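You operate a simulated robot arm through the tools that you are given. There is no shell and no other tool. Be economical: measure what you need, move in short steps, check, and stop when the job is done.

The job below is to be done with a simulated two-armed robot. You get a single attempt, and the scene is never put back.

## Task
Open the empty tall canister, slide the cracker box in and seal it.
Fine: lay the lid on the island.

It is judged by the outcome, as a careful person would: the job done as asked, and still so three seconds after it is handed in. It fails if anything else is knocked over, pushed out of place, dropped, spilled or broken. Lids that push on must go on centred and level and be pressed home; caps that screw on are set level and turned clockwise until they are tight.

## Robot
Two 7-joint arms with three-finger grippers on one trunk, on a base that drives. Base frame: it is fixed to the floor where the robot stands at the start and does not move with it; the origin is under the middle of the robot, x ahead of it, y to its left, z up; the surface under the hand at the start is at about z = 0.91. Units: m, degrees, N and s.
The left shoulder is at the start at [0.069, 0.126, 1.208], the right one opposite. With the tool pointing down near the work surface each hand reaches from about 0.36 to 0.84 m from the robot's upright axis, wherever it stands, measured 20 degrees to its own side. Places, roughly: can [0.5, -0.1, 0.9]; island top [0.6, 0, 0.9]; refill bag [-1.5, -0.5, 1]; short canister [-2.5, -0.5, 1]; tall canister [-2.5, -0.5, 1.25]; wide canister [-2, -0.5, 0.75]. Payload 2.94 kg a hand.
The tool frame of a hand sits at the grasp point between the pads (the TCP): z along the fingers, y along the line on which they close. The tips reach 0.03 m beyond it. The gripper opens to 0.128 m. The gripper's body begins 0.093 m behind the TCP.
Orientation is that of the tool frame in the base frame, as a unit quaternion [w, x, y, z]. With the fingers straight down and closing along the base's y, the tool's x points along the base's -x, its y along +y and its z along -z.

## Interface
- The arms move only by the tool apply_moves. It takes "left_moves", "right_moves" or both (then of equal length, played together; a hand with none holds still); each is a list of rows, each an object of numbers (a shift or turn left out is 0, a gripper value left out holds the last): "dx", "dy", "dz": the shift along the base's x, y, z in units of 100 mm (1.0 is 100 mm); "ax", "ay", "az": the turn, a rotation vector about the base's x, y, z in units of 120 degrees (1.0 is 120 degrees). In form: [{"dx": .., "dy": .., "dz": .., "ax": .., "ay": .., "az": ..}, ...]. A call has 1 to 20 rows; each row is the pose to reach, as a shift and turn from the pose commanded when the call began. "left_jaw" and "right_jaw" are, for a hand that has rows, the finger opening in m, from 0 to 0.128, set as the call begins (left out, the last holds). A call with a number of a shift or a turn outside -1 to 1 is refused whole. Rows are played at 5 a second. More than 0.05 m and 8.6 degrees between two rows, or a gripper value outside its range, and nothing of the call is played. A pose out of reach is approached as far as the arm can. The call stops where the force on the tool passes 90 N (or 10 N more than at its start, if that is more) or the arm is blocked; 0.2 s more then pass. Each finger halts on what it meets, pressing with about 44 N; the grip force reading is that of the motor and also rises with nothing between the fingers. The clock runs only during rows and for 0.2 s after the last one: add rows that repeat a pose to give the fingers time. The reply holds the time, the measured pose of the TCP, the force on the tool along the base axes, the opening and the grip force, in the units named above and with some noise, with the torque about the TCP (base axes, N m) and any sound that the robot's microphone picked up, and new pictures: "pictures" is both (left out), scene, wrist or none (wrist: the cameras of the hands that moved).
- Cameras (640 x 400 px; columns grow to the right, rows downward): "scene" is now at [0.1851, 0.0023, 1.379]; the picture's right is [0.09, -1.00, 0.00], its down [-0.43, -0.04, -0.90] and it looks along [0.90, 0.08, -0.43] (base axes); focal length 214 px, centre (320, 200). "left" rides on the left gripper at [0.069, 0.015, -0.12] in its tool frame; the picture's right is [-0.22, 0.98, 0.00], its down [-0.82, -0.18, -0.54] and it looks along [-0.53, -0.12, 0.84] (tool axes); focal length 251 px, centre (320, 200). "right" rides on the right gripper at [0.069, -0.015, -0.12] in its tool frame; the picture's right is [0.21, 0.98, 0.00], its down [-0.82, 0.18, -0.54] and it looks along [-0.53, 0.12, 0.84] (tool axes); focal length 251 px, centre (320, 200).
- lift_body(by): slides the trunk up (or, below 0, down) by that many m; the arms and the scene camera ride with it, the base frame stays. It gives what a move gives, with no picture.
- drive_base(legs): drives the robot by 1 to 6 legs, each [ahead, left, turn to the left] in m, m and degrees, along the robot's own axes; the way and the turn of a leg run together, so that a leg with both is an arc; at most 1.5 m and 180 degrees a leg. The arms and the cameras ride along, it lands a little off, and it stops where it bumps. It gives what a move gives, and a new picture of the scene camera.
- pan_tilt(pan, tilt): turns the head with the scene camera to pan (to the left, within 80 degrees either way) and tilt (down, from -29 to 69), counted from straight ahead of the robot. It gives what a move gives, and a new picture of the scene camera.
- pixel_to_xyz(camera, pixels): for up to 12 pixels [column, row] of the newest picture of that camera ("zoom" is the newest enlarged one), the place [x, y, z] in the base frame of the surface seen there, good to about 0.002 m, but the place of the scene camera against the robot may be out by one fixed shift of up to 0.025 m in any direction. The clock stands still meanwhile.
- inspect(camera, box): a new picture of the part [left, top, right, bottom] of that camera's present view, enlarged. The clock stands still meanwhile.
- job_done(): hands the job in; it is judged then, once.

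Go step by step. Measure first, check grasps and placings, and put right what went wrong. The budget is 80 turns and 260 pictures, counting those below and the enlarged ones. Unless the task says otherwise, let go and move clear before handing in, and close with one line.

The tools are called after ">>>" as name(argument=value, ...) on one line, values as JSON. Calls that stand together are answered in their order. apply_moves: Moves the arms, as the interface text tells. Its arguments: {"type":"object","properties":{"left_moves":{"type":"array","items":{"type":"object","properties":{"dx":{"type":"number"},"dy":{"type":"number"},"dz":{"type":"number"},"ax":{"type":"number"},"ay":{"type":"number"},"az":{"type":"number"}}}},"left_jaw":{"type":"number"},"right_moves":{"type":"array","items":{"type":"object","properties":{"dx":{"type":"number"},"dy":{"type":"number"},"dz":{"type":"number"},"ax":{"type":"number"},"ay":{"type":"number"},"az":{"type":"number"}}}},"right_jaw":{"type":"number"},"pictures":{"type":"string","enum":["both","scene","wrist","none"]}},"required":[]} The other tools are called the same way: lift_body (by) slides the trunk up or down; drive_base (legs) drives the base; pan_tilt (pan, tilt) turns the head that bears the scene camera; pixel_to_xyz (camera, pixels) gives the place of the surface under pixels of a picture; inspect (camera, box) takes an enlarged picture of a part of a camera's view; job_done () hands the job in.

At the start:

```text
time: 0.0
left_ee_pos: [0.4701, 0.1326, 1.3455]
left_orientation: [-0.001, 0.0, 1.0, -0.001]
left_ft_force: [0.2, 0.0, -0.2]
left_torque: [0.02, 0.0, -0.01]
left_gripper_width: 0.1279
left_grip_force: 0.1
right_ee_pos: [0.3735, -0.1763, 1.3424]
right_orientation: [0.0, 0.0, 1.0, 0.0]
right_ft_force: [-0.6, 0.1, -0.3]
right_torque: [0.03, -0.02, 0.0]
right_gripper_width: 0.1281
right_grip_force: 0.1
trunk travel left (down, up): [-0.425, 0.122]
robot x, y, heading: [-0.0009, 0.0036, -0.1]
head pan, tilt: [5.1, 25.7]
```

scene: 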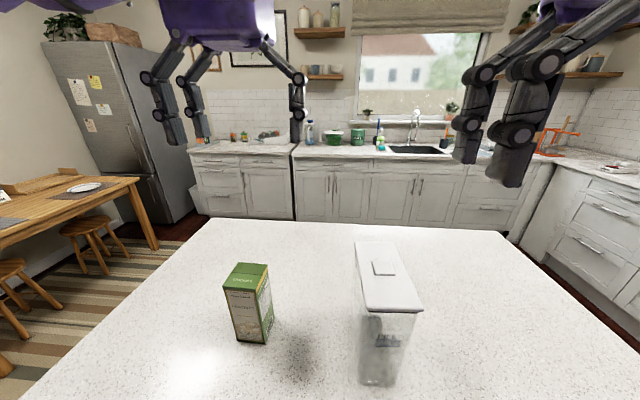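
right: 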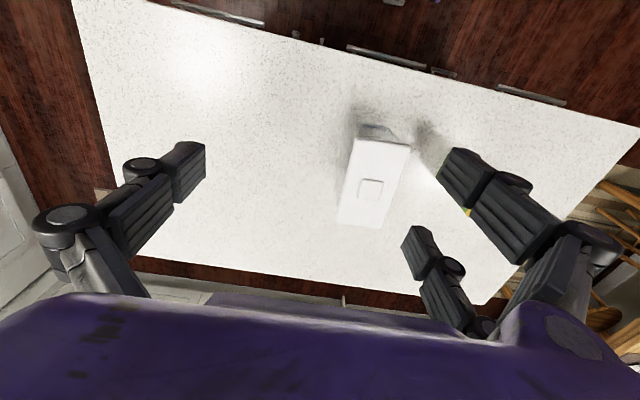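
left: 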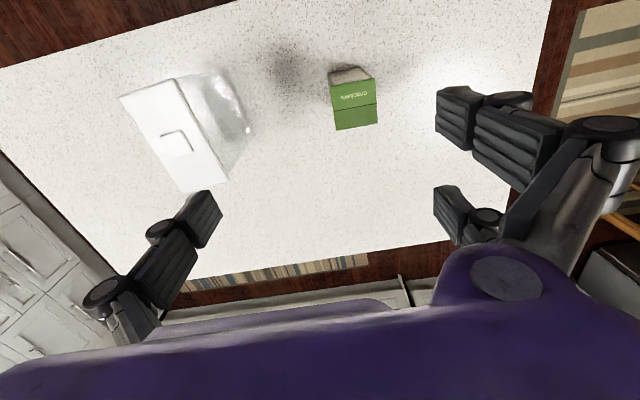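

The scene shows a clear canister with a white lid (385,310) and a green cracker box (250,300) on the island. I'll look closely at both and measure them.

>>> inspect(camera="scene", box=[200, 220, 460, 400])

>>> inspect(camera="left", box=[100, 40, 400, 220])

>>> pixel_to_xyz(camera="left", pixels=[[124, 96], [176, 80], [226, 178], [182, 188], [163, 141], [190, 141], [332, 84], [373, 79], [376, 122], [338, 128], [245, 132], [222, 76]])

>>> pixel_to_xyz(camera="right", pixels=[[360, 138], [409, 148], [380, 227], [340, 220], [371, 188], [362, 180], [382, 182], [358, 197], [379, 198], [376, 128], [250, 180]])

```text
2.22 times, centred on (330, 310) of scene
```

zoom: 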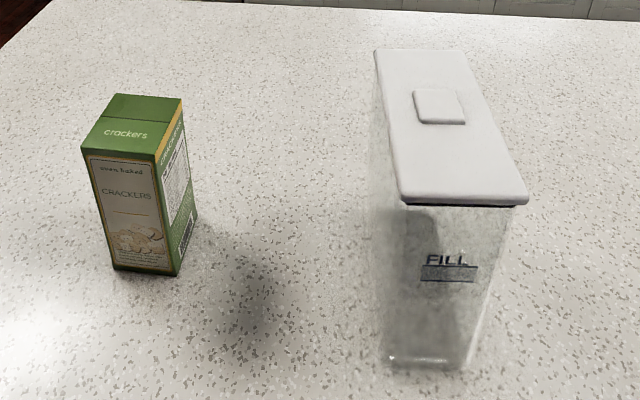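

```text
2.13 times, centred on (250, 130) of left
```

zoom: 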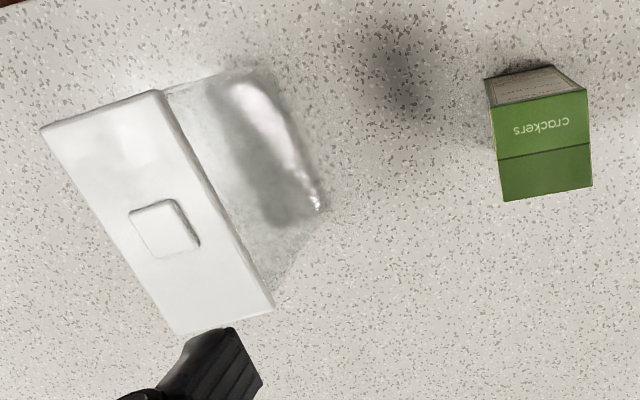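

```text
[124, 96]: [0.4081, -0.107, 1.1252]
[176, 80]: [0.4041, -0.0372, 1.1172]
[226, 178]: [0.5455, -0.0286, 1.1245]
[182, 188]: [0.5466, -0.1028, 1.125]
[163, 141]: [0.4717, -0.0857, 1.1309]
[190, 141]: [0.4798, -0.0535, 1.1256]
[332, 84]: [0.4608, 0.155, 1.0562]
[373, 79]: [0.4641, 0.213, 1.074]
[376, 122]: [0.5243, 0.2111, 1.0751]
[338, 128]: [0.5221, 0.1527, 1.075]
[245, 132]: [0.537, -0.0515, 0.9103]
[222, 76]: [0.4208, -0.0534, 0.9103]
```

```text
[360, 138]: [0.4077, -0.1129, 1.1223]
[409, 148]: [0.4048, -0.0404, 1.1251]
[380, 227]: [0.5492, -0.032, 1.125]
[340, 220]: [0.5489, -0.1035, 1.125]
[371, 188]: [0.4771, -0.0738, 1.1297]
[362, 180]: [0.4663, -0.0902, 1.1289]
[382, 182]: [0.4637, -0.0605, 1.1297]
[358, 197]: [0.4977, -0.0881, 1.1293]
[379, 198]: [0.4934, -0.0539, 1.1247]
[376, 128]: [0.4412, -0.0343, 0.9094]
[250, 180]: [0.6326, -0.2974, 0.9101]
```

The canister on the island is empty with a push-button (pop) lid, about 0.145 × 0.072 m, top at z≈1.125, button near (0.478,-0.072). I'll bring the right hand above it with fingers closed and look again.

>>> apply_moves(right_moves=[{"dx": 0.3, "dy": 0.3}, {"dx": 0.6, "dy": 0.6}, {"dx": 0.9, "dy": 0.9}, {"dx": 1.0, "dy": 1.0}, {"dx": 1.0, "dy": 1.0, "dz": -0.4}, {"dx": 1.0, "dy": 1.0, "dz": -0.8}, {"dx": 1.0, "dy": 1.0, "dz": -0.8}], right_jaw=0.0, left_moves=[{"dy": 0.2}, {"dy": 0.4}, {"dy": 0.5}, {"dy": 0.5}, {"dy": 0.5}, {"dy": 0.5}, {"dy": 0.5}])

```text
time: 1.6
left_ee_pos: [0.4712, 0.1819, 1.3436]
left_orientation: [0.0, -0.001, 1.0, 0.0]
left_ft_force: [0.5, -1.2, 0.1]
left_torque: [0.05, 0.03, -0.01]
left_gripper_width: 0.128
left_grip_force: 0.0
right_ee_pos: [0.4774, -0.111, 1.2812]
right_orientation: [0.0, -0.001, 1.0, 0.001]
right_ft_force: [0.3, -0.2, 0.5]
right_torque: [0.02, 0.0, -0.01]
right_gripper_width: 0.0001
right_grip_force: 2.9
right hand out of reach, approached as far as the arm can: row 3, 4, 5, 6, 7
trunk travel left (down, up): [-0.425, 0.122]
robot x, y, heading: [-0.0005, 0.0002, 0.1]
head pan, tilt: [5.1, 25.7]
```

scene: 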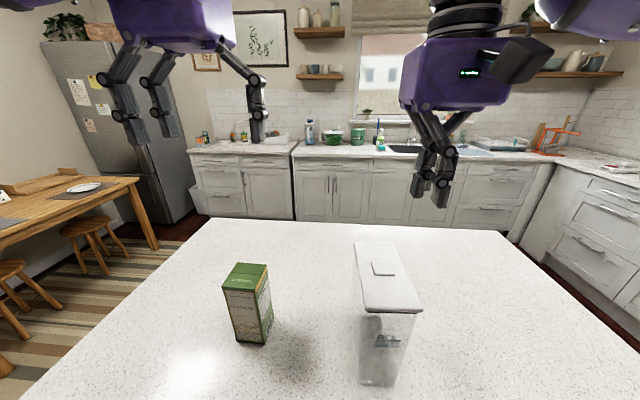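
right: 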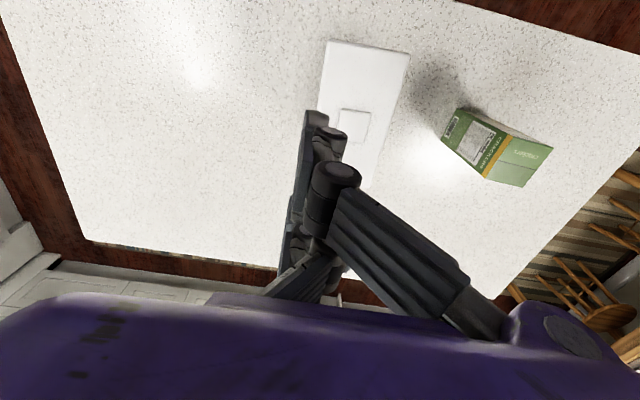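
left: 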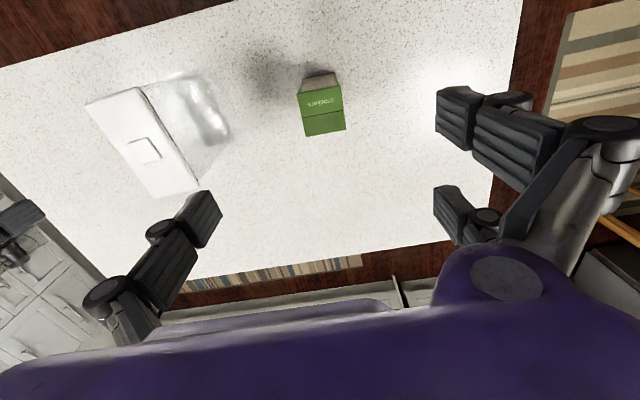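

The right hand fell short because the arm is folded too high, so I'll raise the trunk so the work sits lower relative to the shoulders.

>>> lift_body(by=0.12)

>>> apply_moves(right_moves=[{"dz": -0.4}, {"dz": -0.8}, {"dz": -1.0}, {"dz": -1.0}], pictures="wrist")

```text
time: 3.1
left_ee_pos: [0.4712, 0.1842, 1.4628]
left_orientation: [-0.001, -0.001, 1.0, 0.0]
left_ft_force: [-0.8, 0.9, -1.2]
left_torque: [0.03, 0.04, -0.01]
left_gripper_width: 0.1279
left_grip_force: 0.1
right_ee_pos: [0.3705, -0.1122, 1.5354]
right_orientation: [0.159, 0.001, 0.987, 0.0]
right_ft_force: [-0.1, 0.2, -0.3]
right_torque: [0.04, 0.04, 0.0]
right_gripper_width: 0.0001
right_grip_force: 2.8
trunk travel left (down, up): [-0.545, 0.002]
robot x, y, heading: [-0.0011, 0.0011, -0.0]
head pan, tilt: [5.1, 25.7]
```

```text
time: 4.1
left_ee_pos: [0.4693, 0.1842, 1.4646]
left_orientation: [0.0, -0.001, 1.0, -0.001]
left_ft_force: [0.1, 0.4, 0.1]
left_torque: [-0.03, 0.01, 0.02]
left_gripper_width: 0.1278
left_grip_force: 0.1
right_ee_pos: [0.3687, -0.1123, 1.4384]
right_orientation: [0.16, 0.0, 0.987, 0.0]
right_ft_force: [-0.8, -0.1, 0.3]
right_torque: [0.01, -0.05, 0.02]
right_gripper_width: 0.0
right_grip_force: 3.4
trunk travel left (down, up): [-0.545, 0.002]
robot x, y, heading: [-0.0014, -0.0012, -0.0]
head pan, tilt: [5.1, 25.7]
```

right: 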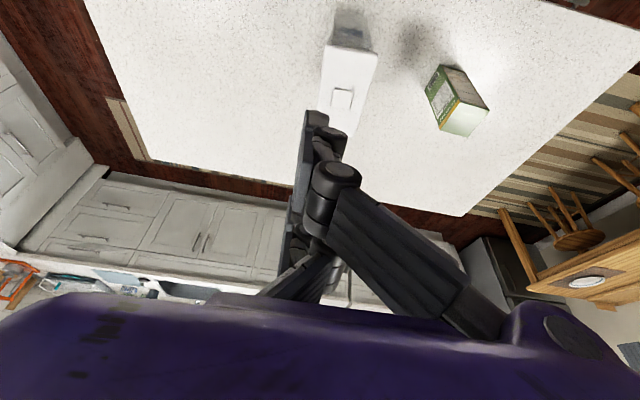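

The right hand tilted about 18° while it was strained. I'll restore it upright while lowering.

>>> apply_moves(right_moves=[{"dz": -0.4, "ay": 0.05}, {"dz": -0.8, "ay": 0.1, "dx": 0.1}, {"dz": -1.0, "ay": 0.1525, "dx": 0.3}, {"dz": -1.0, "ay": 0.1525, "dx": 0.6}, {"dz": -1.0, "ay": 0.1525, "dx": 0.8, "dy": 0.2}, {"dz": -1.0, "ay": 0.1525, "dx": 1.0, "dy": 0.4}, {"dz": -1.0, "ay": 0.1525, "dx": 1.0, "dy": 0.4}], pictures="wrist")

```text
time: 5.7
left_ee_pos: [0.4697, 0.1843, 1.4644]
left_orientation: [0.0, -0.001, 1.0, -0.001]
left_ft_force: [0.0, 1.0, -0.7]
left_torque: [-0.02, 0.01, 0.01]
left_gripper_width: 0.1282
left_grip_force: 0.0
right_ee_pos: [0.4153, -0.1265, 1.3377]
right_orientation: [0.002, 0.0, 1.0, 0.0]
right_ft_force: [0.1, 0.4, 0.9]
right_torque: [0.01, 0.0, 0.01]
right_gripper_width: 0.0002
right_grip_force: 2.5
right hand out of reach, approached as far as the arm can: row 3, 4, 5, 6, 7
trunk travel left (down, up): [-0.545, 0.002]
robot x, y, heading: [0.0021, 0.0012, 0.0]
head pan, tilt: [5.1, 25.7]
```

right: 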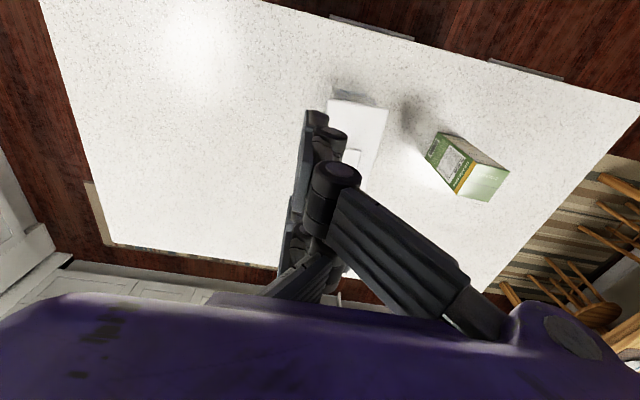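

The right arm can't come in this close to the middle, so I'll back the base off and shift it left to put the canister in the right arm's comfortable zone.

>>> drive_base(legs=[[-0.12, 0.0, 0], [0.0, 0.1, 0]])

```text
time: 8.1
left_ee_pos: [0.3511, 0.2797, 1.4628]
left_orientation: [0.0, 0.004, 1.0, 0.0]
left_ft_force: [-0.6, -0.1, 0.0]
left_torque: [0.02, 0.01, -0.02]
left_gripper_width: 0.1278
left_grip_force: 0.1
right_ee_pos: [0.2941, -0.0315, 1.3383]
right_orientation: [0.001, 0.004, 1.0, 0.001]
right_ft_force: [0.3, 0.8, -0.7]
right_torque: [0.02, 0.0, 0.0]
right_gripper_width: 0.0
right_grip_force: 3.0
trunk travel left (down, up): [-0.545, 0.002]
robot x, y, heading: [-0.1198, 0.103, -0.4]
head pan, tilt: [5.1, 25.7]
```

scene: 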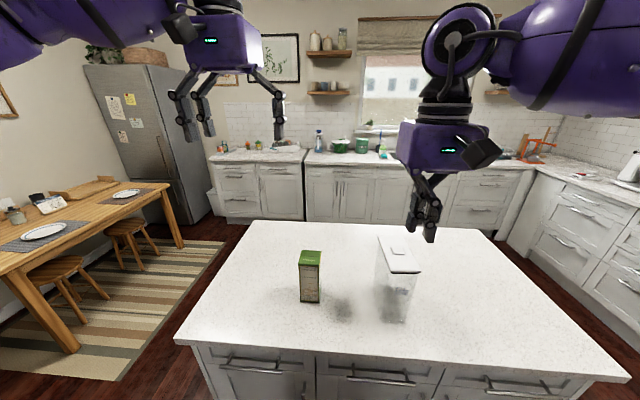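

Now I'll bring the right hand toward the canister.

>>> apply_moves(right_moves=[{"dx": 0.3, "dy": -0.15}, {"dx": 0.6, "dy": -0.3}, {"dx": 0.9, "dy": -0.4}, {"dx": 1.0, "dy": -0.4, "dz": -0.3}, {"dx": 1.0, "dy": -0.4, "dz": -0.5}, {"dx": 1.0, "dy": -0.4, "dz": -0.5}], pictures="wrist")

```text
time: 9.5
left_ee_pos: [0.3482, 0.2819, 1.4651]
left_orientation: [0.0, 0.004, 1.0, -0.001]
left_ft_force: [-0.4, 1.5, 0.3]
left_torque: [-0.04, -0.03, 0.01]
left_gripper_width: 0.1278
left_grip_force: 0.0
right_ee_pos: [0.3724, -0.0979, 1.3032]
right_orientation: [0.003, 0.005, 1.0, 0.0]
right_ft_force: [-1.0, 0.4, 0.3]
right_torque: [-0.02, 0.0, 0.0]
right_gripper_width: 0.0
right_grip_force: 2.9
right hand out of reach, approached as far as the arm can: row 1, 2, 3, 4, 5, 6
trunk travel left (down, up): [-0.545, 0.002]
robot x, y, heading: [-0.124, 0.1017, -0.6]
head pan, tilt: [5.1, 25.7]
```

right: 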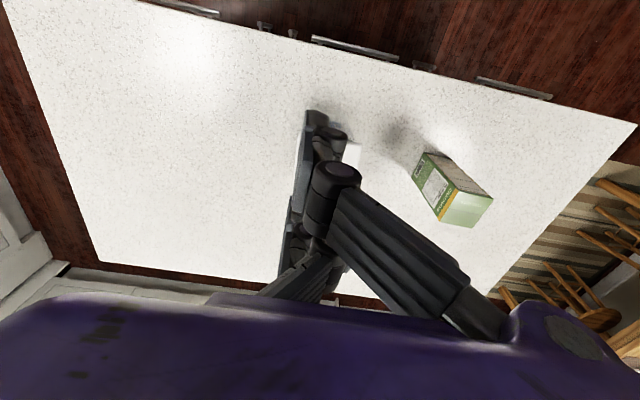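

The hand is still restrained, probably by a joint limit, so I'll try moving it outward and lower to unwind.

>>> apply_moves(right_moves=[{"dy": -0.4}, {"dy": -0.8}, {"dy": -1.0, "dz": -0.3}, {"dy": -1.0, "dz": -0.7}, {"dy": -1.0, "dz": -1.0}, {"dy": -1.0, "dz": -1.0}], pictures="scene")

```text
time: 10.9
left_ee_pos: [0.3495, 0.28, 1.4652]
left_orientation: [0.0, 0.004, 1.0, -0.001]
left_ft_force: [0.0, -0.3, 0.3]
left_torque: [0.03, 0.0, 0.01]
left_gripper_width: 0.128
left_grip_force: 0.2
right_ee_pos: [0.3751, -0.1993, 1.2017]
right_orientation: [0.002, 0.005, 1.0, -0.001]
right_ft_force: [0.3, -0.2, 0.8]
right_torque: [-0.01, 0.0, 0.0]
right_gripper_width: 0.0
right_grip_force: 3.0
trunk travel left (down, up): [-0.545, 0.002]
robot x, y, heading: [-0.1204, 0.1029, -0.3]
head pan, tilt: [5.1, 25.7]
```

scene: 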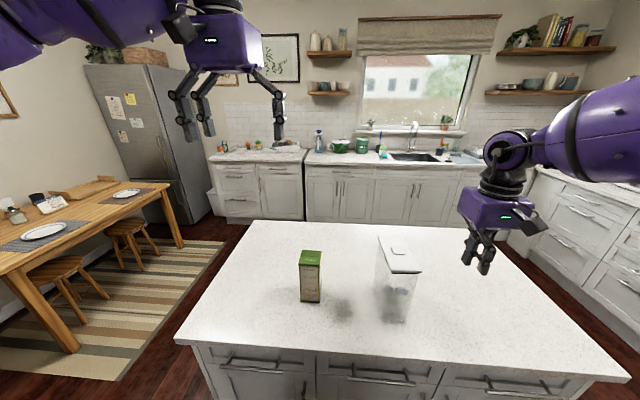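

Reached that fine. Now across at this lower height toward the lid.

>>> apply_moves(right_moves=[{"dx": 0.35}, {"dx": 0.7, "dz": 0.1}, {"dx": 0.9, "dy": 0.3, "dz": 0.3}, {"dx": 0.9, "dy": 0.6, "dz": 0.3}, {"dx": 0.9, "dy": 0.6, "dz": 0.3}], pictures="wrist")

```text
time: 12.1
left_ee_pos: [0.3508, 0.2798, 1.4646]
left_orientation: [0.0, 0.005, 1.0, 0.0]
left_ft_force: [0.5, -0.1, 0.6]
left_torque: [0.01, 0.04, -0.01]
left_gripper_width: 0.1276
left_grip_force: 0.0
right_ee_pos: [0.4193, -0.162, 1.2307]
right_orientation: [0.001, 0.005, 1.0, 0.001]
right_ft_force: [-0.9, -0.2, 0.7]
right_torque: [0.01, 0.02, 0.0]
right_gripper_width: 0.0001
right_grip_force: 3.8
right hand out of reach, approached as far as the arm can: row 2, 3, 4, 5
trunk travel left (down, up): [-0.545, 0.002]
robot x, y, heading: [-0.1186, 0.1014, -0.3]
head pan, tilt: [5.1, 25.7]
```

right: 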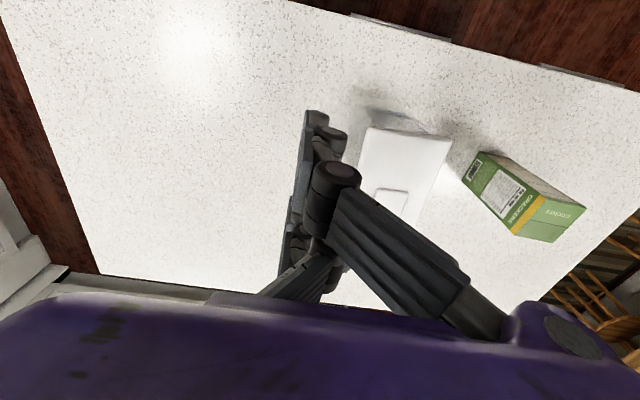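

The limit is actually outward reach at this height, so I need to go forward instead. I'll measure the island's near edge before driving.

>>> pixel_to_xyz(camera="right", pixels=[[350, 8], [450, 38], [545, 65], [372, 130], [451, 145], [427, 220], [380, 190], [408, 193], [404, 150]])

>>> pixel_to_xyz(camera="scene", pixels=[[200, 343], [340, 358], [500, 372], [255, 388], [270, 365]])

```text
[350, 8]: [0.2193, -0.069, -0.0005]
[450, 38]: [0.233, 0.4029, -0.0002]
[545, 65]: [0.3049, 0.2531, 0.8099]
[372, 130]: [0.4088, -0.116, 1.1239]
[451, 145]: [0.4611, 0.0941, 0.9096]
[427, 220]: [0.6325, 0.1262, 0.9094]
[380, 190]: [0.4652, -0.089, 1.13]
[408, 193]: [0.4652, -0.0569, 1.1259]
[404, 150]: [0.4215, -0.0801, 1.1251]
```

```text
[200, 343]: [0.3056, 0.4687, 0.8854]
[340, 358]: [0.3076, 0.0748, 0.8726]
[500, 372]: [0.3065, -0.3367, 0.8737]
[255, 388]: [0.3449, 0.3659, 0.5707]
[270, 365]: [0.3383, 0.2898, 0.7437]
```

The island edge is at x≈0.30. Both hands are well above everything, so I'll drive forward to about x≈0.02.

>>> drive_base(legs=[[0.14, 0.0, 0]])

>>> apply_moves(right_moves=[{"dx": -0.3, "dy": 0.3, "dz": 0.1}, {"dx": -0.6, "dy": 0.6, "dz": 0.1}, {"dx": -0.8, "dy": 0.9, "dz": 0.1}, {"dx": -0.8, "dy": 0.9, "dz": 0.1}], pictures="wrist")

```text
time: 13.4
left_ee_pos: [0.4843, 0.2807, 1.4671]
left_orientation: [0.002, 0.003, 1.0, -0.001]
left_ft_force: [-0.3, 0.0, 0.8]
left_torque: [-0.02, -0.05, 0.0]
left_gripper_width: 0.128
left_grip_force: 0.0
right_ee_pos: [0.5533, -0.162, 1.2347]
right_orientation: [0.005, 0.003, 1.0, 0.001]
right_ft_force: [-1.1, 0.4, 0.1]
right_torque: [-0.01, -0.03, -0.01]
right_gripper_width: 0.0
right_grip_force: 3.1
trunk travel left (down, up): [-0.545, 0.002]
robot x, y, heading: [0.02, 0.1035, -0.4]
head pan, tilt: [5.1, 25.7]
```

scene: 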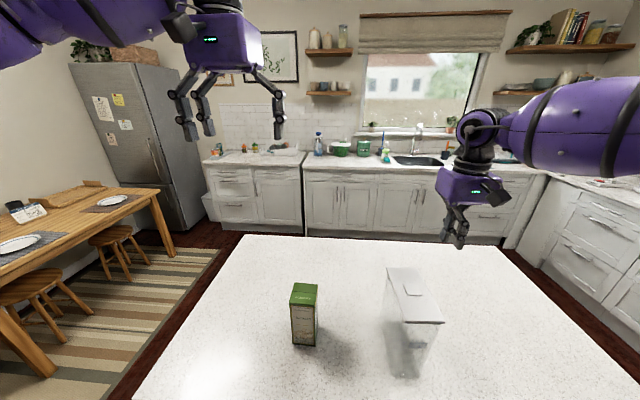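

```text
time: 14.4
left_ee_pos: [0.4875, 0.2787, 1.4654]
left_orientation: [0.001, 0.004, 1.0, -0.001]
left_ft_force: [-0.6, 0.4, 0.5]
left_torque: [0.0, -0.06, -0.03]
left_gripper_width: 0.1281
left_grip_force: 0.1
right_ee_pos: [0.4767, -0.0698, 1.2439]
right_orientation: [0.003, 0.004, 1.0, 0.001]
right_ft_force: [-0.1, 0.0, 1.5]
right_torque: [-0.03, -0.02, -0.04]
right_gripper_width: 0.0
right_grip_force: 2.9
trunk travel left (down, up): [-0.545, 0.002]
robot x, y, heading: [0.0123, 0.1042, -0.5]
head pan, tilt: [5.1, 25.7]
```

right: 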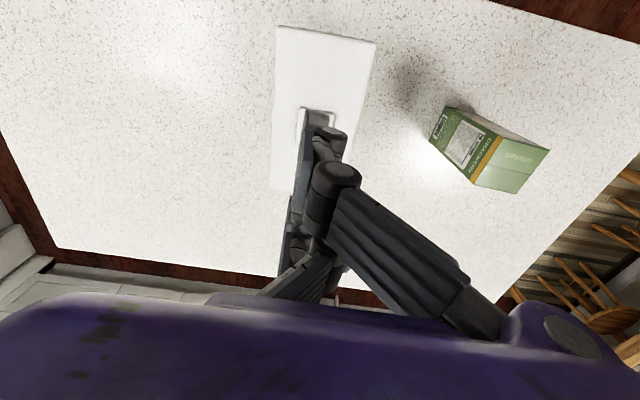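

The hand is right over the lid now. I'll measure the lid corners, the button edges and the box more precisely.

>>> pixel_to_xyz(camera="right", pixels=[[279, 30], [374, 44], [274, 186], [345, 160], [299, 115], [333, 116], [298, 110], [330, 112], [335, 130], [360, 100], [275, 110]])

>>> inspect(camera="right", box=[260, 20, 400, 200])

```text
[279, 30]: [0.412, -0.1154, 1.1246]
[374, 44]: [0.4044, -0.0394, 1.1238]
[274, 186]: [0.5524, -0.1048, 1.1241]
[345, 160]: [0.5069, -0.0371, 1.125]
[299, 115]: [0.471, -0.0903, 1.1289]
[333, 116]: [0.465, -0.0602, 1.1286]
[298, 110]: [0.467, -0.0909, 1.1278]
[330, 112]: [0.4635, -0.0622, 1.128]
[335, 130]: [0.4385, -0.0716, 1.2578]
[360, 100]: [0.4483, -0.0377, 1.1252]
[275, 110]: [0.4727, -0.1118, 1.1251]
```

```text
2.22 times, centred on (330, 110) of right
```

zoom: 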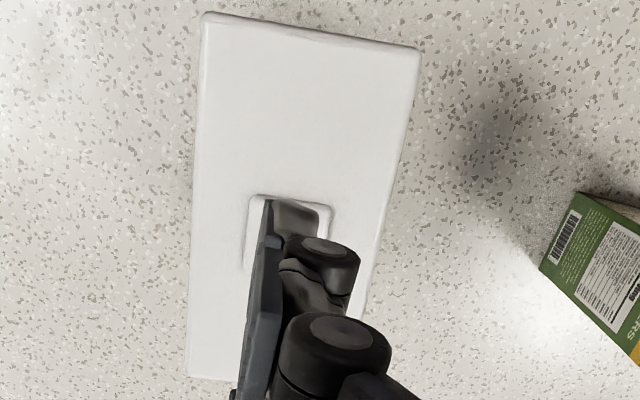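

The button centre is about (0.480,-0.074), top z≈1.129, and the lid is yawed about +3.3°. I'll align and press the button gently with closed fingertips.

>>> apply_moves(right_moves=[{"dx": 0.035, "dy": -0.04, "az": 0.031}, {"dx": 0.035, "dy": -0.04, "dz": -0.4, "az": 0.031}, {"dx": 0.035, "dy": -0.04, "dz": -0.7, "az": 0.031}, {"dx": 0.035, "dy": -0.04, "dz": -0.8, "az": 0.031}, {"dx": 0.035, "dy": -0.04, "dz": -0.85, "az": 0.031}, {"dx": 0.035, "dy": -0.04, "dz": -0.88, "az": 0.031}], pictures="wrist")

```text
time: 15.8
left_ee_pos: [0.4884, 0.2801, 1.4648]
left_orientation: [0.0, 0.003, 1.0, -0.001]
left_ft_force: [-0.3, -0.1, 0.9]
left_torque: [0.04, 0.04, 0.02]
left_gripper_width: 0.1282
left_grip_force: 0.1
right_ee_pos: [0.4769, -0.0782, 1.1562]
right_orientation: [0.004, -0.029, 1.0, 0.002]
right_ft_force: [0.4, -0.1, -0.2]
right_torque: [-0.01, 0.01, 0.02]
right_gripper_width: 0.0001
right_grip_force: 3.1
right hand out of reach, approached as far as the arm can: row 5, 6
trunk travel left (down, up): [-0.545, 0.002]
robot x, y, heading: [0.0169, 0.0985, -0.5]
head pan, tilt: [5.1, 25.7]
```

right: 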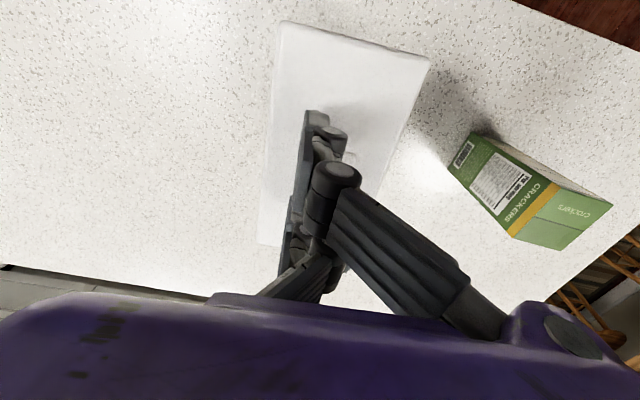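

There's no contact force yet, with tips at about 1.126. I'll step slightly further down and check the arm posture in the scene.

>>> apply_moves(right_moves=[{"dx": 0.03, "dy": 0.04, "dz": 0.0}, {"dx": 0.03, "dy": 0.04, "dz": -0.05}, {"dx": 0.03, "dy": 0.04, "dz": -0.1}], pictures="both")

```text
time: 16.6
left_ee_pos: [0.4876, 0.2807, 1.4651]
left_orientation: [0.001, 0.004, 1.0, -0.001]
left_ft_force: [-0.1, 0.1, -0.5]
left_torque: [0.02, 0.01, 0.01]
left_gripper_width: 0.1281
left_grip_force: 0.1
right_ee_pos: [0.4731, -0.0791, 1.148]
right_orientation: [0.003, -0.028, 1.0, 0.002]
right_ft_force: [0.2, 0.6, 0.9]
right_torque: [-0.01, 0.0, 0.02]
right_gripper_width: 0.006
right_grip_force: 2.7
right hand out of reach, approached as far as the arm can: row 1, 2, 3
trunk travel left (down, up): [-0.545, 0.002]
robot x, y, heading: [0.0175, 0.1015, -0.3]
head pan, tilt: [5.1, 25.7]
```

scene: 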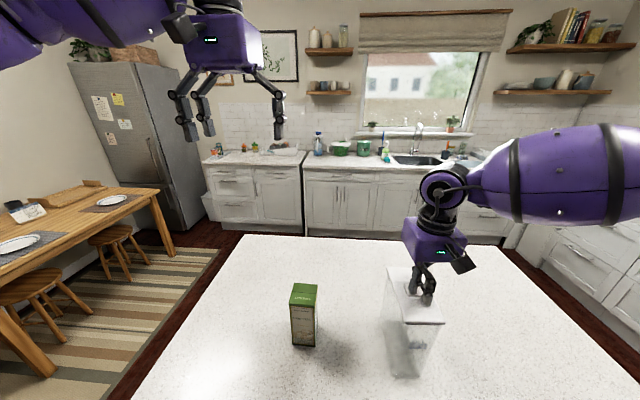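
right: 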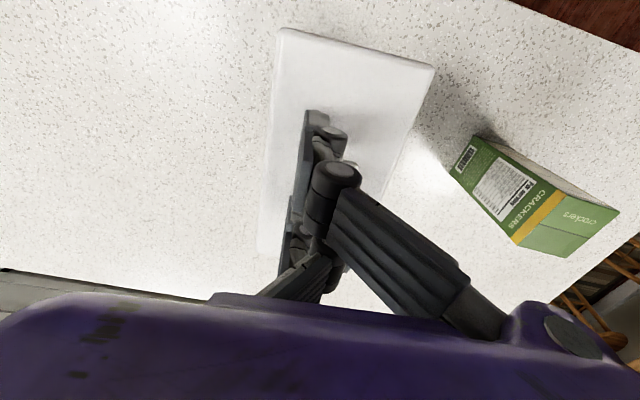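

The jaw was forced to 6 mm and there is almost no force. I'll rise up and look at the button.

>>> apply_moves(right_moves=[{"dz": 0.1}, {"dz": 0.3}, {"dz": 0.6}, {"dz": 0.9}, {"dz": 0.9, "dy": -0.5}, {"dz": 0.9, "dy": -0.9}, {"dz": 0.9, "dy": -0.9}], pictures="wrist")

>>> inspect(camera="right", box=[300, 30, 500, 250])

>>> inspect(camera="scene", box=[340, 240, 480, 390])

```text
time: 18.2
left_ee_pos: [0.4884, 0.2812, 1.4642]
left_orientation: [0.0, 0.004, 1.0, 0.0]
left_ft_force: [0.3, 0.1, -0.2]
left_torque: [-0.02, -0.05, 0.0]
left_gripper_width: 0.128
left_grip_force: 0.0
right_ee_pos: [0.4791, -0.168, 1.2382]
right_orientation: [0.002, -0.029, 1.0, 0.0]
right_ft_force: [-0.2, 0.4, -0.4]
right_torque: [-0.03, 0.03, 0.0]
right_gripper_width: 0.0
right_grip_force: 3.9
trunk travel left (down, up): [-0.545, 0.002]
robot x, y, heading: [0.0154, 0.103, -0.4]
head pan, tilt: [5.1, 25.7]
```

right: 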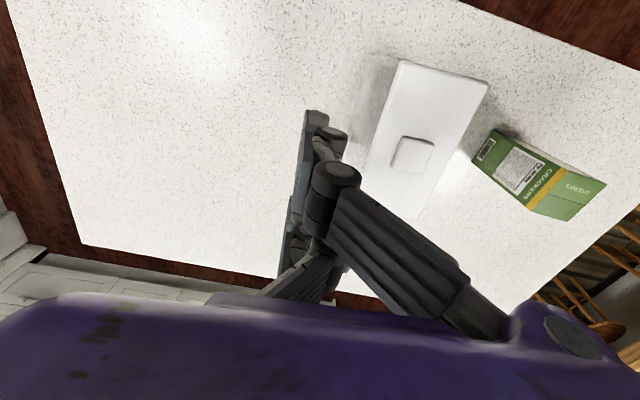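

```text
1.82 times, centred on (400, 140) of right
```

zoom: 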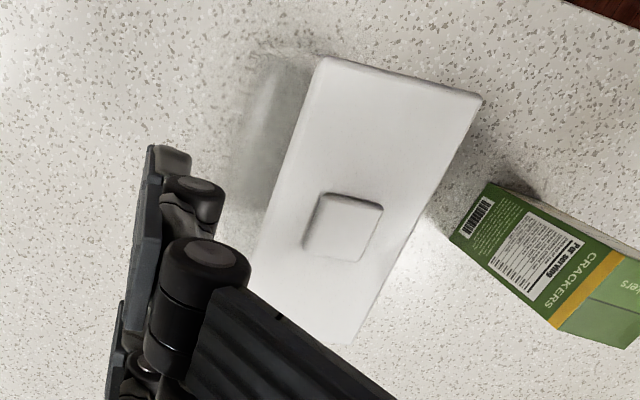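

```text
2.67 times, centred on (410, 315) of scene
```

zoom: 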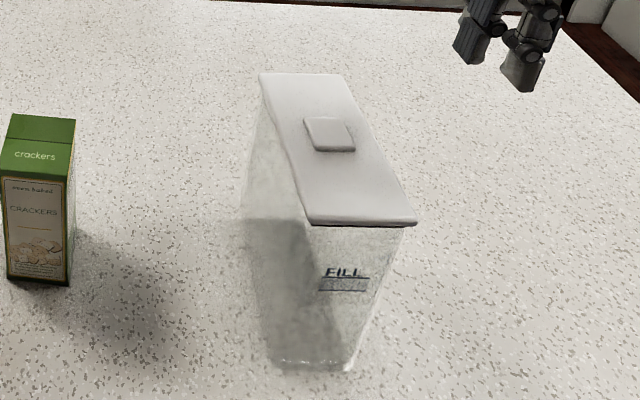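

I'll measure whether the button's height changed.

>>> pixel_to_xyz(camera="right", pixels=[[414, 155], [405, 142], [422, 165], [430, 110], [402, 62], [487, 85], [375, 158], [418, 219], [404, 138], [432, 145], [426, 174], [394, 166]])

>>> inspect(camera="right", box=[370, 110, 460, 200])

```text
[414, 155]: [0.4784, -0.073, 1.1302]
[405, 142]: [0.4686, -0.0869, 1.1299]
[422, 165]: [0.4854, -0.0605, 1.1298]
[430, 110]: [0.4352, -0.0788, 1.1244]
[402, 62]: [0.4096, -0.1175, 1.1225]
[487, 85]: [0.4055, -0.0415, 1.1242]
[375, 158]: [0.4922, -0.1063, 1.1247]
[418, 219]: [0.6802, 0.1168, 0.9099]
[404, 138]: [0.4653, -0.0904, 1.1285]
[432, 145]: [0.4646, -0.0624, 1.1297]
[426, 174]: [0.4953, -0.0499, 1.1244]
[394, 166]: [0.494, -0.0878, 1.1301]
```

```text
4.44 times, centred on (415, 155) of right
```

zoom: 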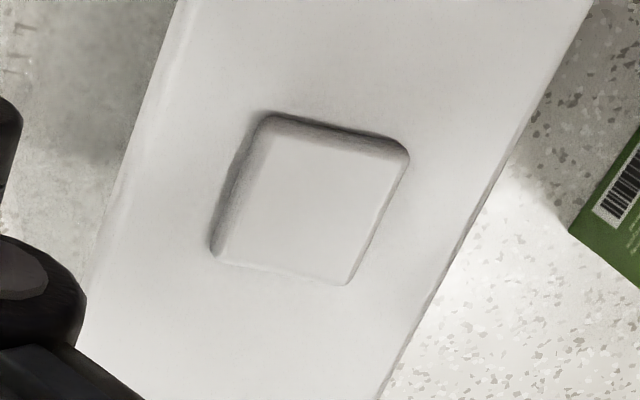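

The button is unchanged at z≈1.130. The arm behaves oddly, so I'll look at the right arm's posture to understand its limit.

>>> pan_tilt(pan=-45, tilt=10)

>>> pan_tilt(pan=55, tilt=10)

```text
time: 19.4
left_ee_pos: [0.4875, 0.2813, 1.4655]
left_orientation: [0.001, 0.003, 1.0, -0.001]
left_ft_force: [-0.2, -1.0, 0.2]
left_torque: [0.0, 0.02, 0.02]
left_gripper_width: 0.1279
left_grip_force: 0.0
right_ee_pos: [0.4786, -0.1704, 1.2373]
right_orientation: [0.002, -0.029, 1.0, 0.002]
right_ft_force: [-0.2, 0.1, 0.4]
right_torque: [0.03, -0.02, 0.01]
right_gripper_width: 0.0
right_grip_force: 2.6
trunk travel left (down, up): [-0.545, 0.002]
robot x, y, heading: [0.0167, 0.1, -0.1]
head pan, tilt: [-45.0, 10.0]
```

scene: 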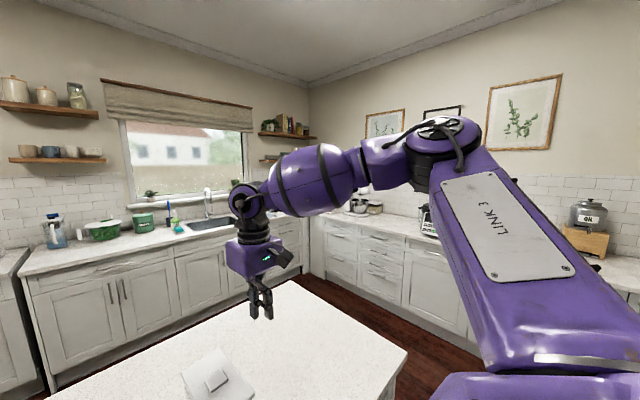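

```text
time: 21.2
left_ee_pos: [0.4872, 0.2804, 1.4647]
left_orientation: [0.001, 0.003, 1.0, -0.001]
left_ft_force: [0.5, -0.5, 0.3]
left_torque: [0.03, 0.01, 0.01]
left_gripper_width: 0.1279
left_grip_force: 0.1
right_ee_pos: [0.4768, -0.1686, 1.2376]
right_orientation: [0.002, -0.029, 1.0, 0.002]
right_ft_force: [-0.1, 0.1, 0.2]
right_torque: [-0.01, 0.0, 0.02]
right_gripper_width: 0.0
right_grip_force: 2.8
trunk travel left (down, up): [-0.545, 0.002]
robot x, y, heading: [0.0167, 0.1014, -0.5]
head pan, tilt: [55.0, 10.0]
```

scene: 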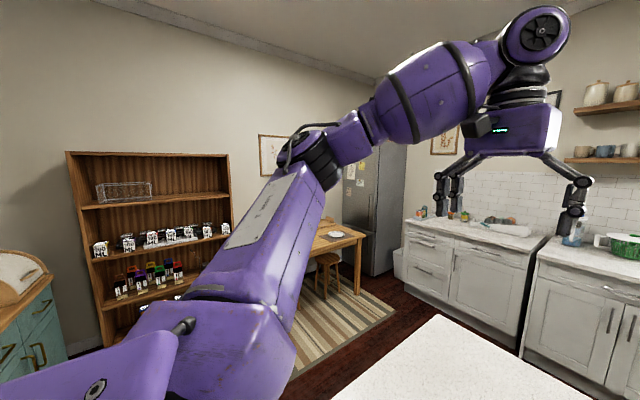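

Let me test the right arm by taking it outward and down over free island area, to see whether it can unwind into a normal posture.

>>> apply_moves(right_moves=[{"dy": -0.4}, {"dy": -0.8}, {"dy": -1.0}, {"dy": -1.0, "dz": -0.4}, {"dy": -1.0, "dz": -0.8}, {"dy": -1.0, "dz": -1.0}, {"dy": -1.0, "dz": -1.0, "dx": 0.3}, {"dy": -1.0, "dz": -1.0, "dx": 0.6}, {"dy": -1.0, "dz": -1.0, "dx": 0.9}, {"dy": -1.0, "dz": -1.0, "dx": 0.9}], pictures="none")

>>> pan_tilt(pan=-45, tilt=10)

```text
time: 23.4
left_ee_pos: [0.4876, 0.2797, 1.4654]
left_orientation: [0.001, 0.003, 1.0, -0.001]
left_ft_force: [0.5, -0.7, 0.7]
left_torque: [0.0, 0.03, -0.01]
left_gripper_width: 0.1281
left_grip_force: 0.0
right_ee_pos: [0.5658, -0.269, 1.1371]
right_orientation: [0.003, -0.029, 1.0, 0.001]
right_ft_force: [0.1, 0.4, 0.6]
right_torque: [0.02, -0.05, 0.01]
right_gripper_width: 0.0
right_grip_force: 2.9
trunk travel left (down, up): [-0.545, 0.002]
robot x, y, heading: [0.0174, 0.0996, -0.3]
head pan, tilt: [55.0, 10.0]
```

```text
time: 25.1
left_ee_pos: [0.488, 0.2808, 1.4646]
left_orientation: [0.0, 0.003, 1.0, -0.001]
left_ft_force: [-0.4, 0.4, -0.2]
left_torque: [0.0, -0.01, -0.01]
left_gripper_width: 0.128
left_grip_force: 0.0
right_ee_pos: [0.5655, -0.2694, 1.1366]
right_orientation: [0.001, -0.029, 1.0, 0.001]
right_ft_force: [-0.1, 0.0, 1.2]
right_torque: [0.03, -0.05, -0.02]
right_gripper_width: 0.0
right_grip_force: 3.2
trunk travel left (down, up): [-0.545, 0.002]
robot x, y, heading: [0.0188, 0.1006, -0.5]
head pan, tilt: [-45.0, 10.0]
```

scene: 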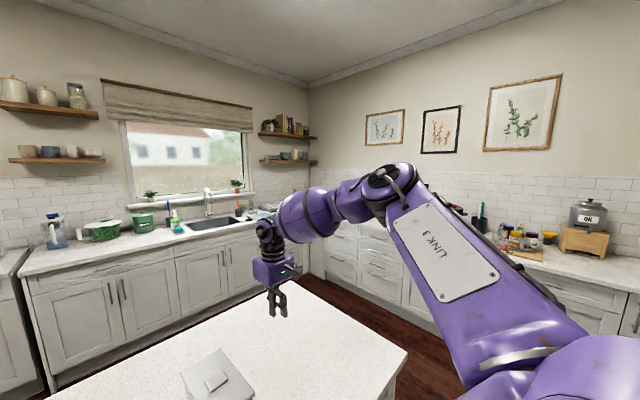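

It reached freely out there, so the arm wants the work further to its own side. I'll raise the hand, then strafe the base 0.12 m left.

>>> apply_moves(right_moves=[{"dz": 0.4}, {"dz": 0.8}, {"dz": 1.0}, {"dz": 1.0}], pictures="none")

>>> drive_base(legs=[[0.0, 0.12, 0]])

>>> pan_tilt(pan=-15, tilt=35)

```text
time: 26.1
left_ee_pos: [0.4878, 0.2807, 1.4644]
left_orientation: [0.0, 0.003, 1.0, 0.0]
left_ft_force: [-0.3, 0.1, 1.2]
left_torque: [0.0, -0.02, -0.03]
left_gripper_width: 0.1278
left_grip_force: 0.1
right_ee_pos: [0.5655, -0.2715, 1.2364]
right_orientation: [0.002, -0.029, 1.0, 0.001]
right_ft_force: [-0.1, 0.2, -0.5]
right_torque: [0.01, -0.02, 0.03]
right_gripper_width: 0.0
right_grip_force: 3.1
trunk travel left (down, up): [-0.545, 0.002]
robot x, y, heading: [0.0186, 0.098, -0.5]
head pan, tilt: [-45.0, 10.0]
```

```text
time: 27.8
left_ee_pos: [0.4889, 0.3982, 1.4654]
left_orientation: [0.001, 0.003, 1.0, -0.001]
left_ft_force: [0.1, -0.6, 0.2]
left_torque: [0.01, -0.02, 0.04]
left_gripper_width: 0.1282
left_grip_force: 0.1
right_ee_pos: [0.5675, -0.1529, 1.2377]
right_orientation: [0.002, -0.029, 1.0, 0.001]
right_ft_force: [-0.1, 0.9, -0.4]
right_torque: [0.0, 0.01, 0.02]
right_gripper_width: 0.0
right_grip_force: 3.3
trunk travel left (down, up): [-0.545, 0.002]
robot x, y, heading: [0.0149, 0.2193, -0.7]
head pan, tilt: [-45.0, 10.0]
```

scene: 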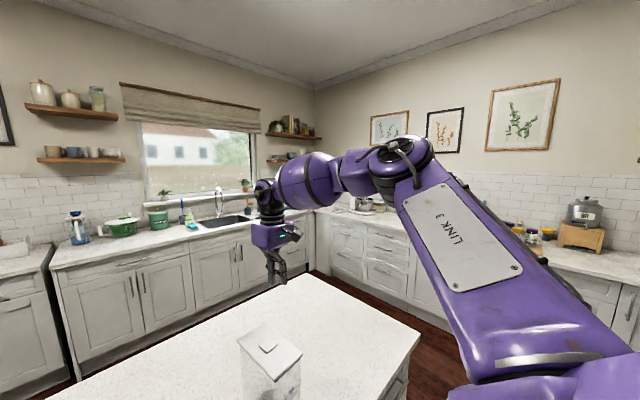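

```text
time: 28.8
left_ee_pos: [0.4883, 0.3983, 1.4649]
left_orientation: [0.001, 0.003, 1.0, -0.001]
left_ft_force: [0.4, -0.4, 0.7]
left_torque: [-0.02, 0.02, 0.0]
left_gripper_width: 0.1281
left_grip_force: 0.0
right_ee_pos: [0.5677, -0.1523, 1.2371]
right_orientation: [0.002, -0.028, 1.0, 0.002]
right_ft_force: [0.1, -0.1, -0.4]
right_torque: [0.03, -0.02, 0.03]
right_gripper_width: 0.0001
right_grip_force: 3.2
trunk travel left (down, up): [-0.545, 0.002]
robot x, y, heading: [0.0182, 0.2216, -0.4]
head pan, tilt: [-15.0, 35.0]
```

scene: 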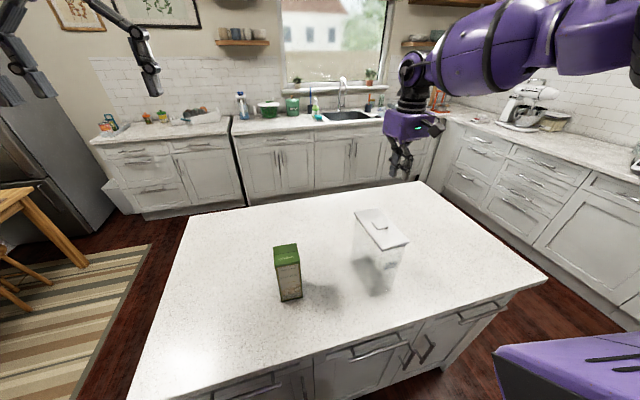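

Now I'll go above the button centre (0.480,-0.0745) and press gradually.

>>> apply_moves(right_moves=[{"dx": -0.3, "dy": 0.3}, {"dx": -0.6, "dy": 0.6}, {"dx": -0.875, "dy": 0.775}, {"dx": -0.875, "dy": 0.775, "dz": -0.3}, {"dx": -0.875, "dy": 0.775, "dz": -0.6}, {"dx": -0.875, "dy": 0.775, "dz": -0.75}, {"dx": -0.875, "dy": 0.775, "dz": -0.8}, {"dx": -0.875, "dy": 0.775, "dz": -0.84}], pictures="both")

```text
time: 30.6
left_ee_pos: [0.4882, 0.3988, 1.4652]
left_orientation: [0.0, 0.004, 1.0, -0.001]
left_ft_force: [1.1, -0.8, -0.8]
left_torque: [0.0, -0.02, 0.0]
left_gripper_width: 0.1279
left_grip_force: 0.1
right_ee_pos: [0.4804, -0.0748, 1.1526]
right_orientation: [0.002, -0.027, 1.0, 0.001]
right_ft_force: [0.1, -1.2, -0.1]
right_torque: [0.0, 0.02, -0.02]
right_gripper_width: 0.0
right_grip_force: 3.2
trunk travel left (down, up): [-0.545, 0.002]
robot x, y, heading: [0.0159, 0.2159, -0.3]
head pan, tilt: [-15.0, 35.0]
```

scene: 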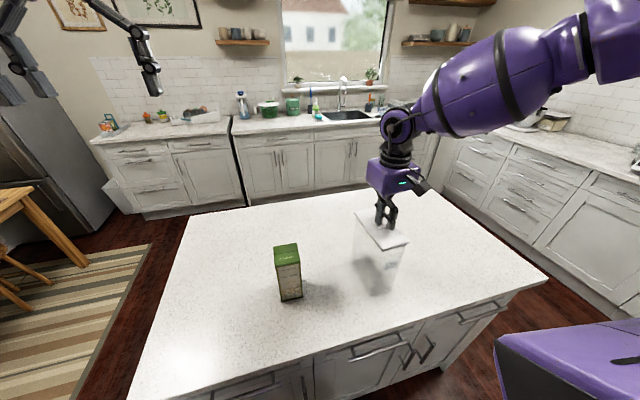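
right: 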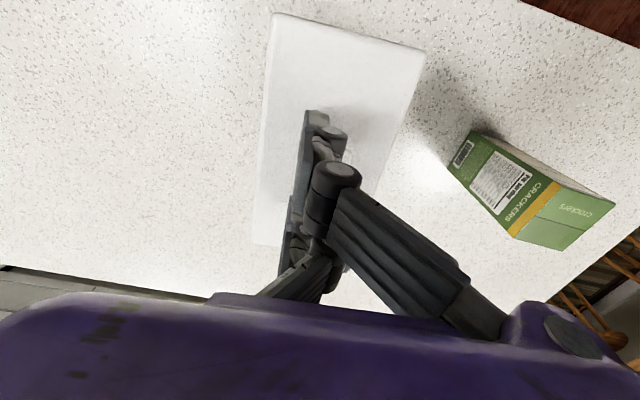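

No force yet, so the closed tips must be shorter than nominal. I'll keep going down in small steps.

>>> apply_moves(right_moves=[{"dz": -0.02}, {"dz": -0.04}, {"dz": -0.06}, {"dz": -0.08}], pictures="wrist")

```text
time: 31.6
left_ee_pos: [0.4884, 0.3994, 1.4658]
left_orientation: [0.001, 0.004, 1.0, -0.001]
left_ft_force: [-0.3, 0.3, 0.4]
left_torque: [0.0, -0.01, -0.03]
left_gripper_width: 0.1278
left_grip_force: 0.1
right_ee_pos: [0.4813, -0.0754, 1.1456]
right_orientation: [0.003, -0.029, 1.0, 0.001]
right_ft_force: [-0.2, 0.8, 2.8]
right_torque: [0.02, -0.02, 0.04]
right_gripper_width: 0.0062
right_grip_force: 3.2
trunk travel left (down, up): [-0.545, 0.002]
robot x, y, heading: [0.017, 0.2175, -0.4]
head pan, tilt: [-15.0, 35.0]
```

right: 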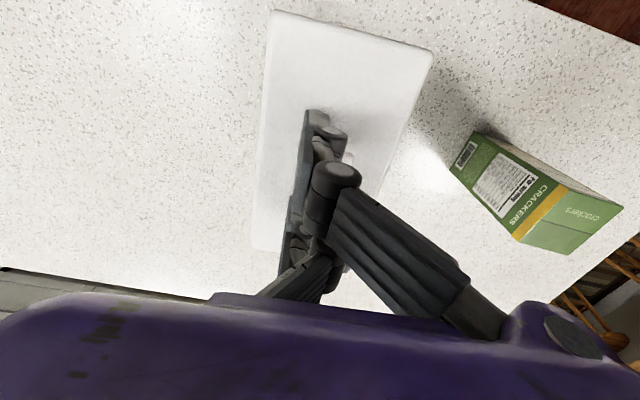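

Contact (2.8 N). I'll keep pressing and watch force and sound.

>>> apply_moves(right_moves=[{"dz": -0.03}, {"dz": -0.06}, {"dz": -0.09}, {"dz": -0.12}], pictures="wrist")

```text
time: 32.6
left_ee_pos: [0.482, 0.401, 1.4692]
left_orientation: [0.004, 0.003, 1.0, 0.0]
left_ft_force: [0.3, -0.3, 0.2]
left_torque: [0.0, 0.02, -0.01]
left_gripper_width: 0.1281
left_grip_force: 0.1
right_ee_pos: [0.4808, -0.0737, 1.1433]
right_orientation: [0.01, -0.029, 1.0, 0.0]
right_ft_force: [-1.7, -7.8, 66.5]
right_torque: [-0.49, 1.65, -0.02]
right_gripper_width: 0.006
right_grip_force: 2.8
trunk travel left (down, up): [-0.545, 0.002]
robot x, y, heading: [0.0213, 0.2213, -0.3]
head pan, tilt: [-15.0, 35.0]
```

right: 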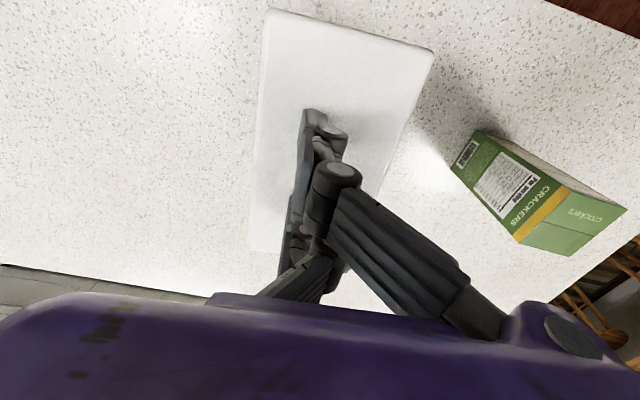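

66 N with no travel and no click. I'll raise and check whether the button has popped.

>>> apply_moves(right_moves=[{"dz": 0.12}, {"dz": 0.4}, {"dz": 0.7}, {"dz": 0.8, "dy": -0.4}, {"dz": 0.8, "dy": -0.8}, {"dz": 0.8, "dy": -0.8}], pictures="wrist")

>>> inspect(camera="right", box=[350, 60, 500, 230])

>>> inspect(camera="scene", box=[340, 195, 420, 305])

```text
time: 34.0
left_ee_pos: [0.4887, 0.4001, 1.4662]
left_orientation: [0.001, 0.003, 1.0, -0.001]
left_ft_force: [-0.3, 1.1, 0.4]
left_torque: [-0.01, 0.0, -0.01]
left_gripper_width: 0.128
left_grip_force: 0.1
right_ee_pos: [0.4829, -0.1542, 1.2115]
right_orientation: [0.002, -0.029, 1.0, 0.0]
right_ft_force: [0.3, -0.5, -0.5]
right_torque: [-0.03, -0.02, -0.02]
right_gripper_width: 0.0001
right_grip_force: 2.6
trunk travel left (down, up): [-0.545, 0.002]
robot x, y, heading: [0.0183, 0.2177, -0.2]
head pan, tilt: [-15.0, 35.0]
heard: snap
```

right: 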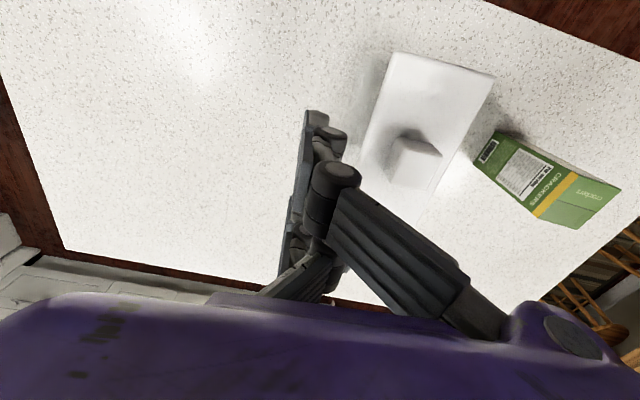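

```text
2.35 times, centred on (425, 145) of right
```

zoom: 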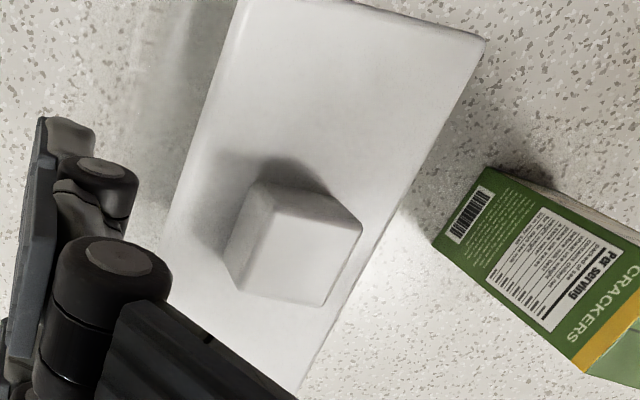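

```text
3.64 times, centred on (380, 250) of scene
```

zoom: 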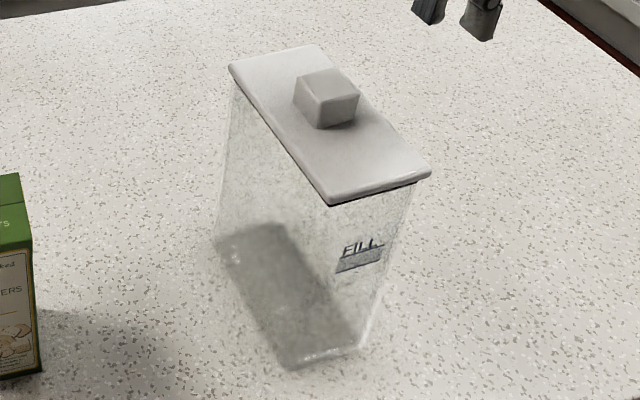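

A snap was heard and the button has popped up as a handle. I'll measure it.

>>> pixel_to_xyz(camera="right", pixels=[[403, 142], [438, 155], [425, 187], [394, 182], [415, 165], [397, 57], [492, 78], [375, 140], [460, 140]])

```text
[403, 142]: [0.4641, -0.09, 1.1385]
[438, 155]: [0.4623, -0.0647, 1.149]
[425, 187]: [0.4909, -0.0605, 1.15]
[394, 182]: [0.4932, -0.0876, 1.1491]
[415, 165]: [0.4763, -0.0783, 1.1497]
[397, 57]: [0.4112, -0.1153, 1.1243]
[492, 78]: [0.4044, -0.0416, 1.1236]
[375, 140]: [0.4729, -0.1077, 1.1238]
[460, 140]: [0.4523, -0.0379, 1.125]
```

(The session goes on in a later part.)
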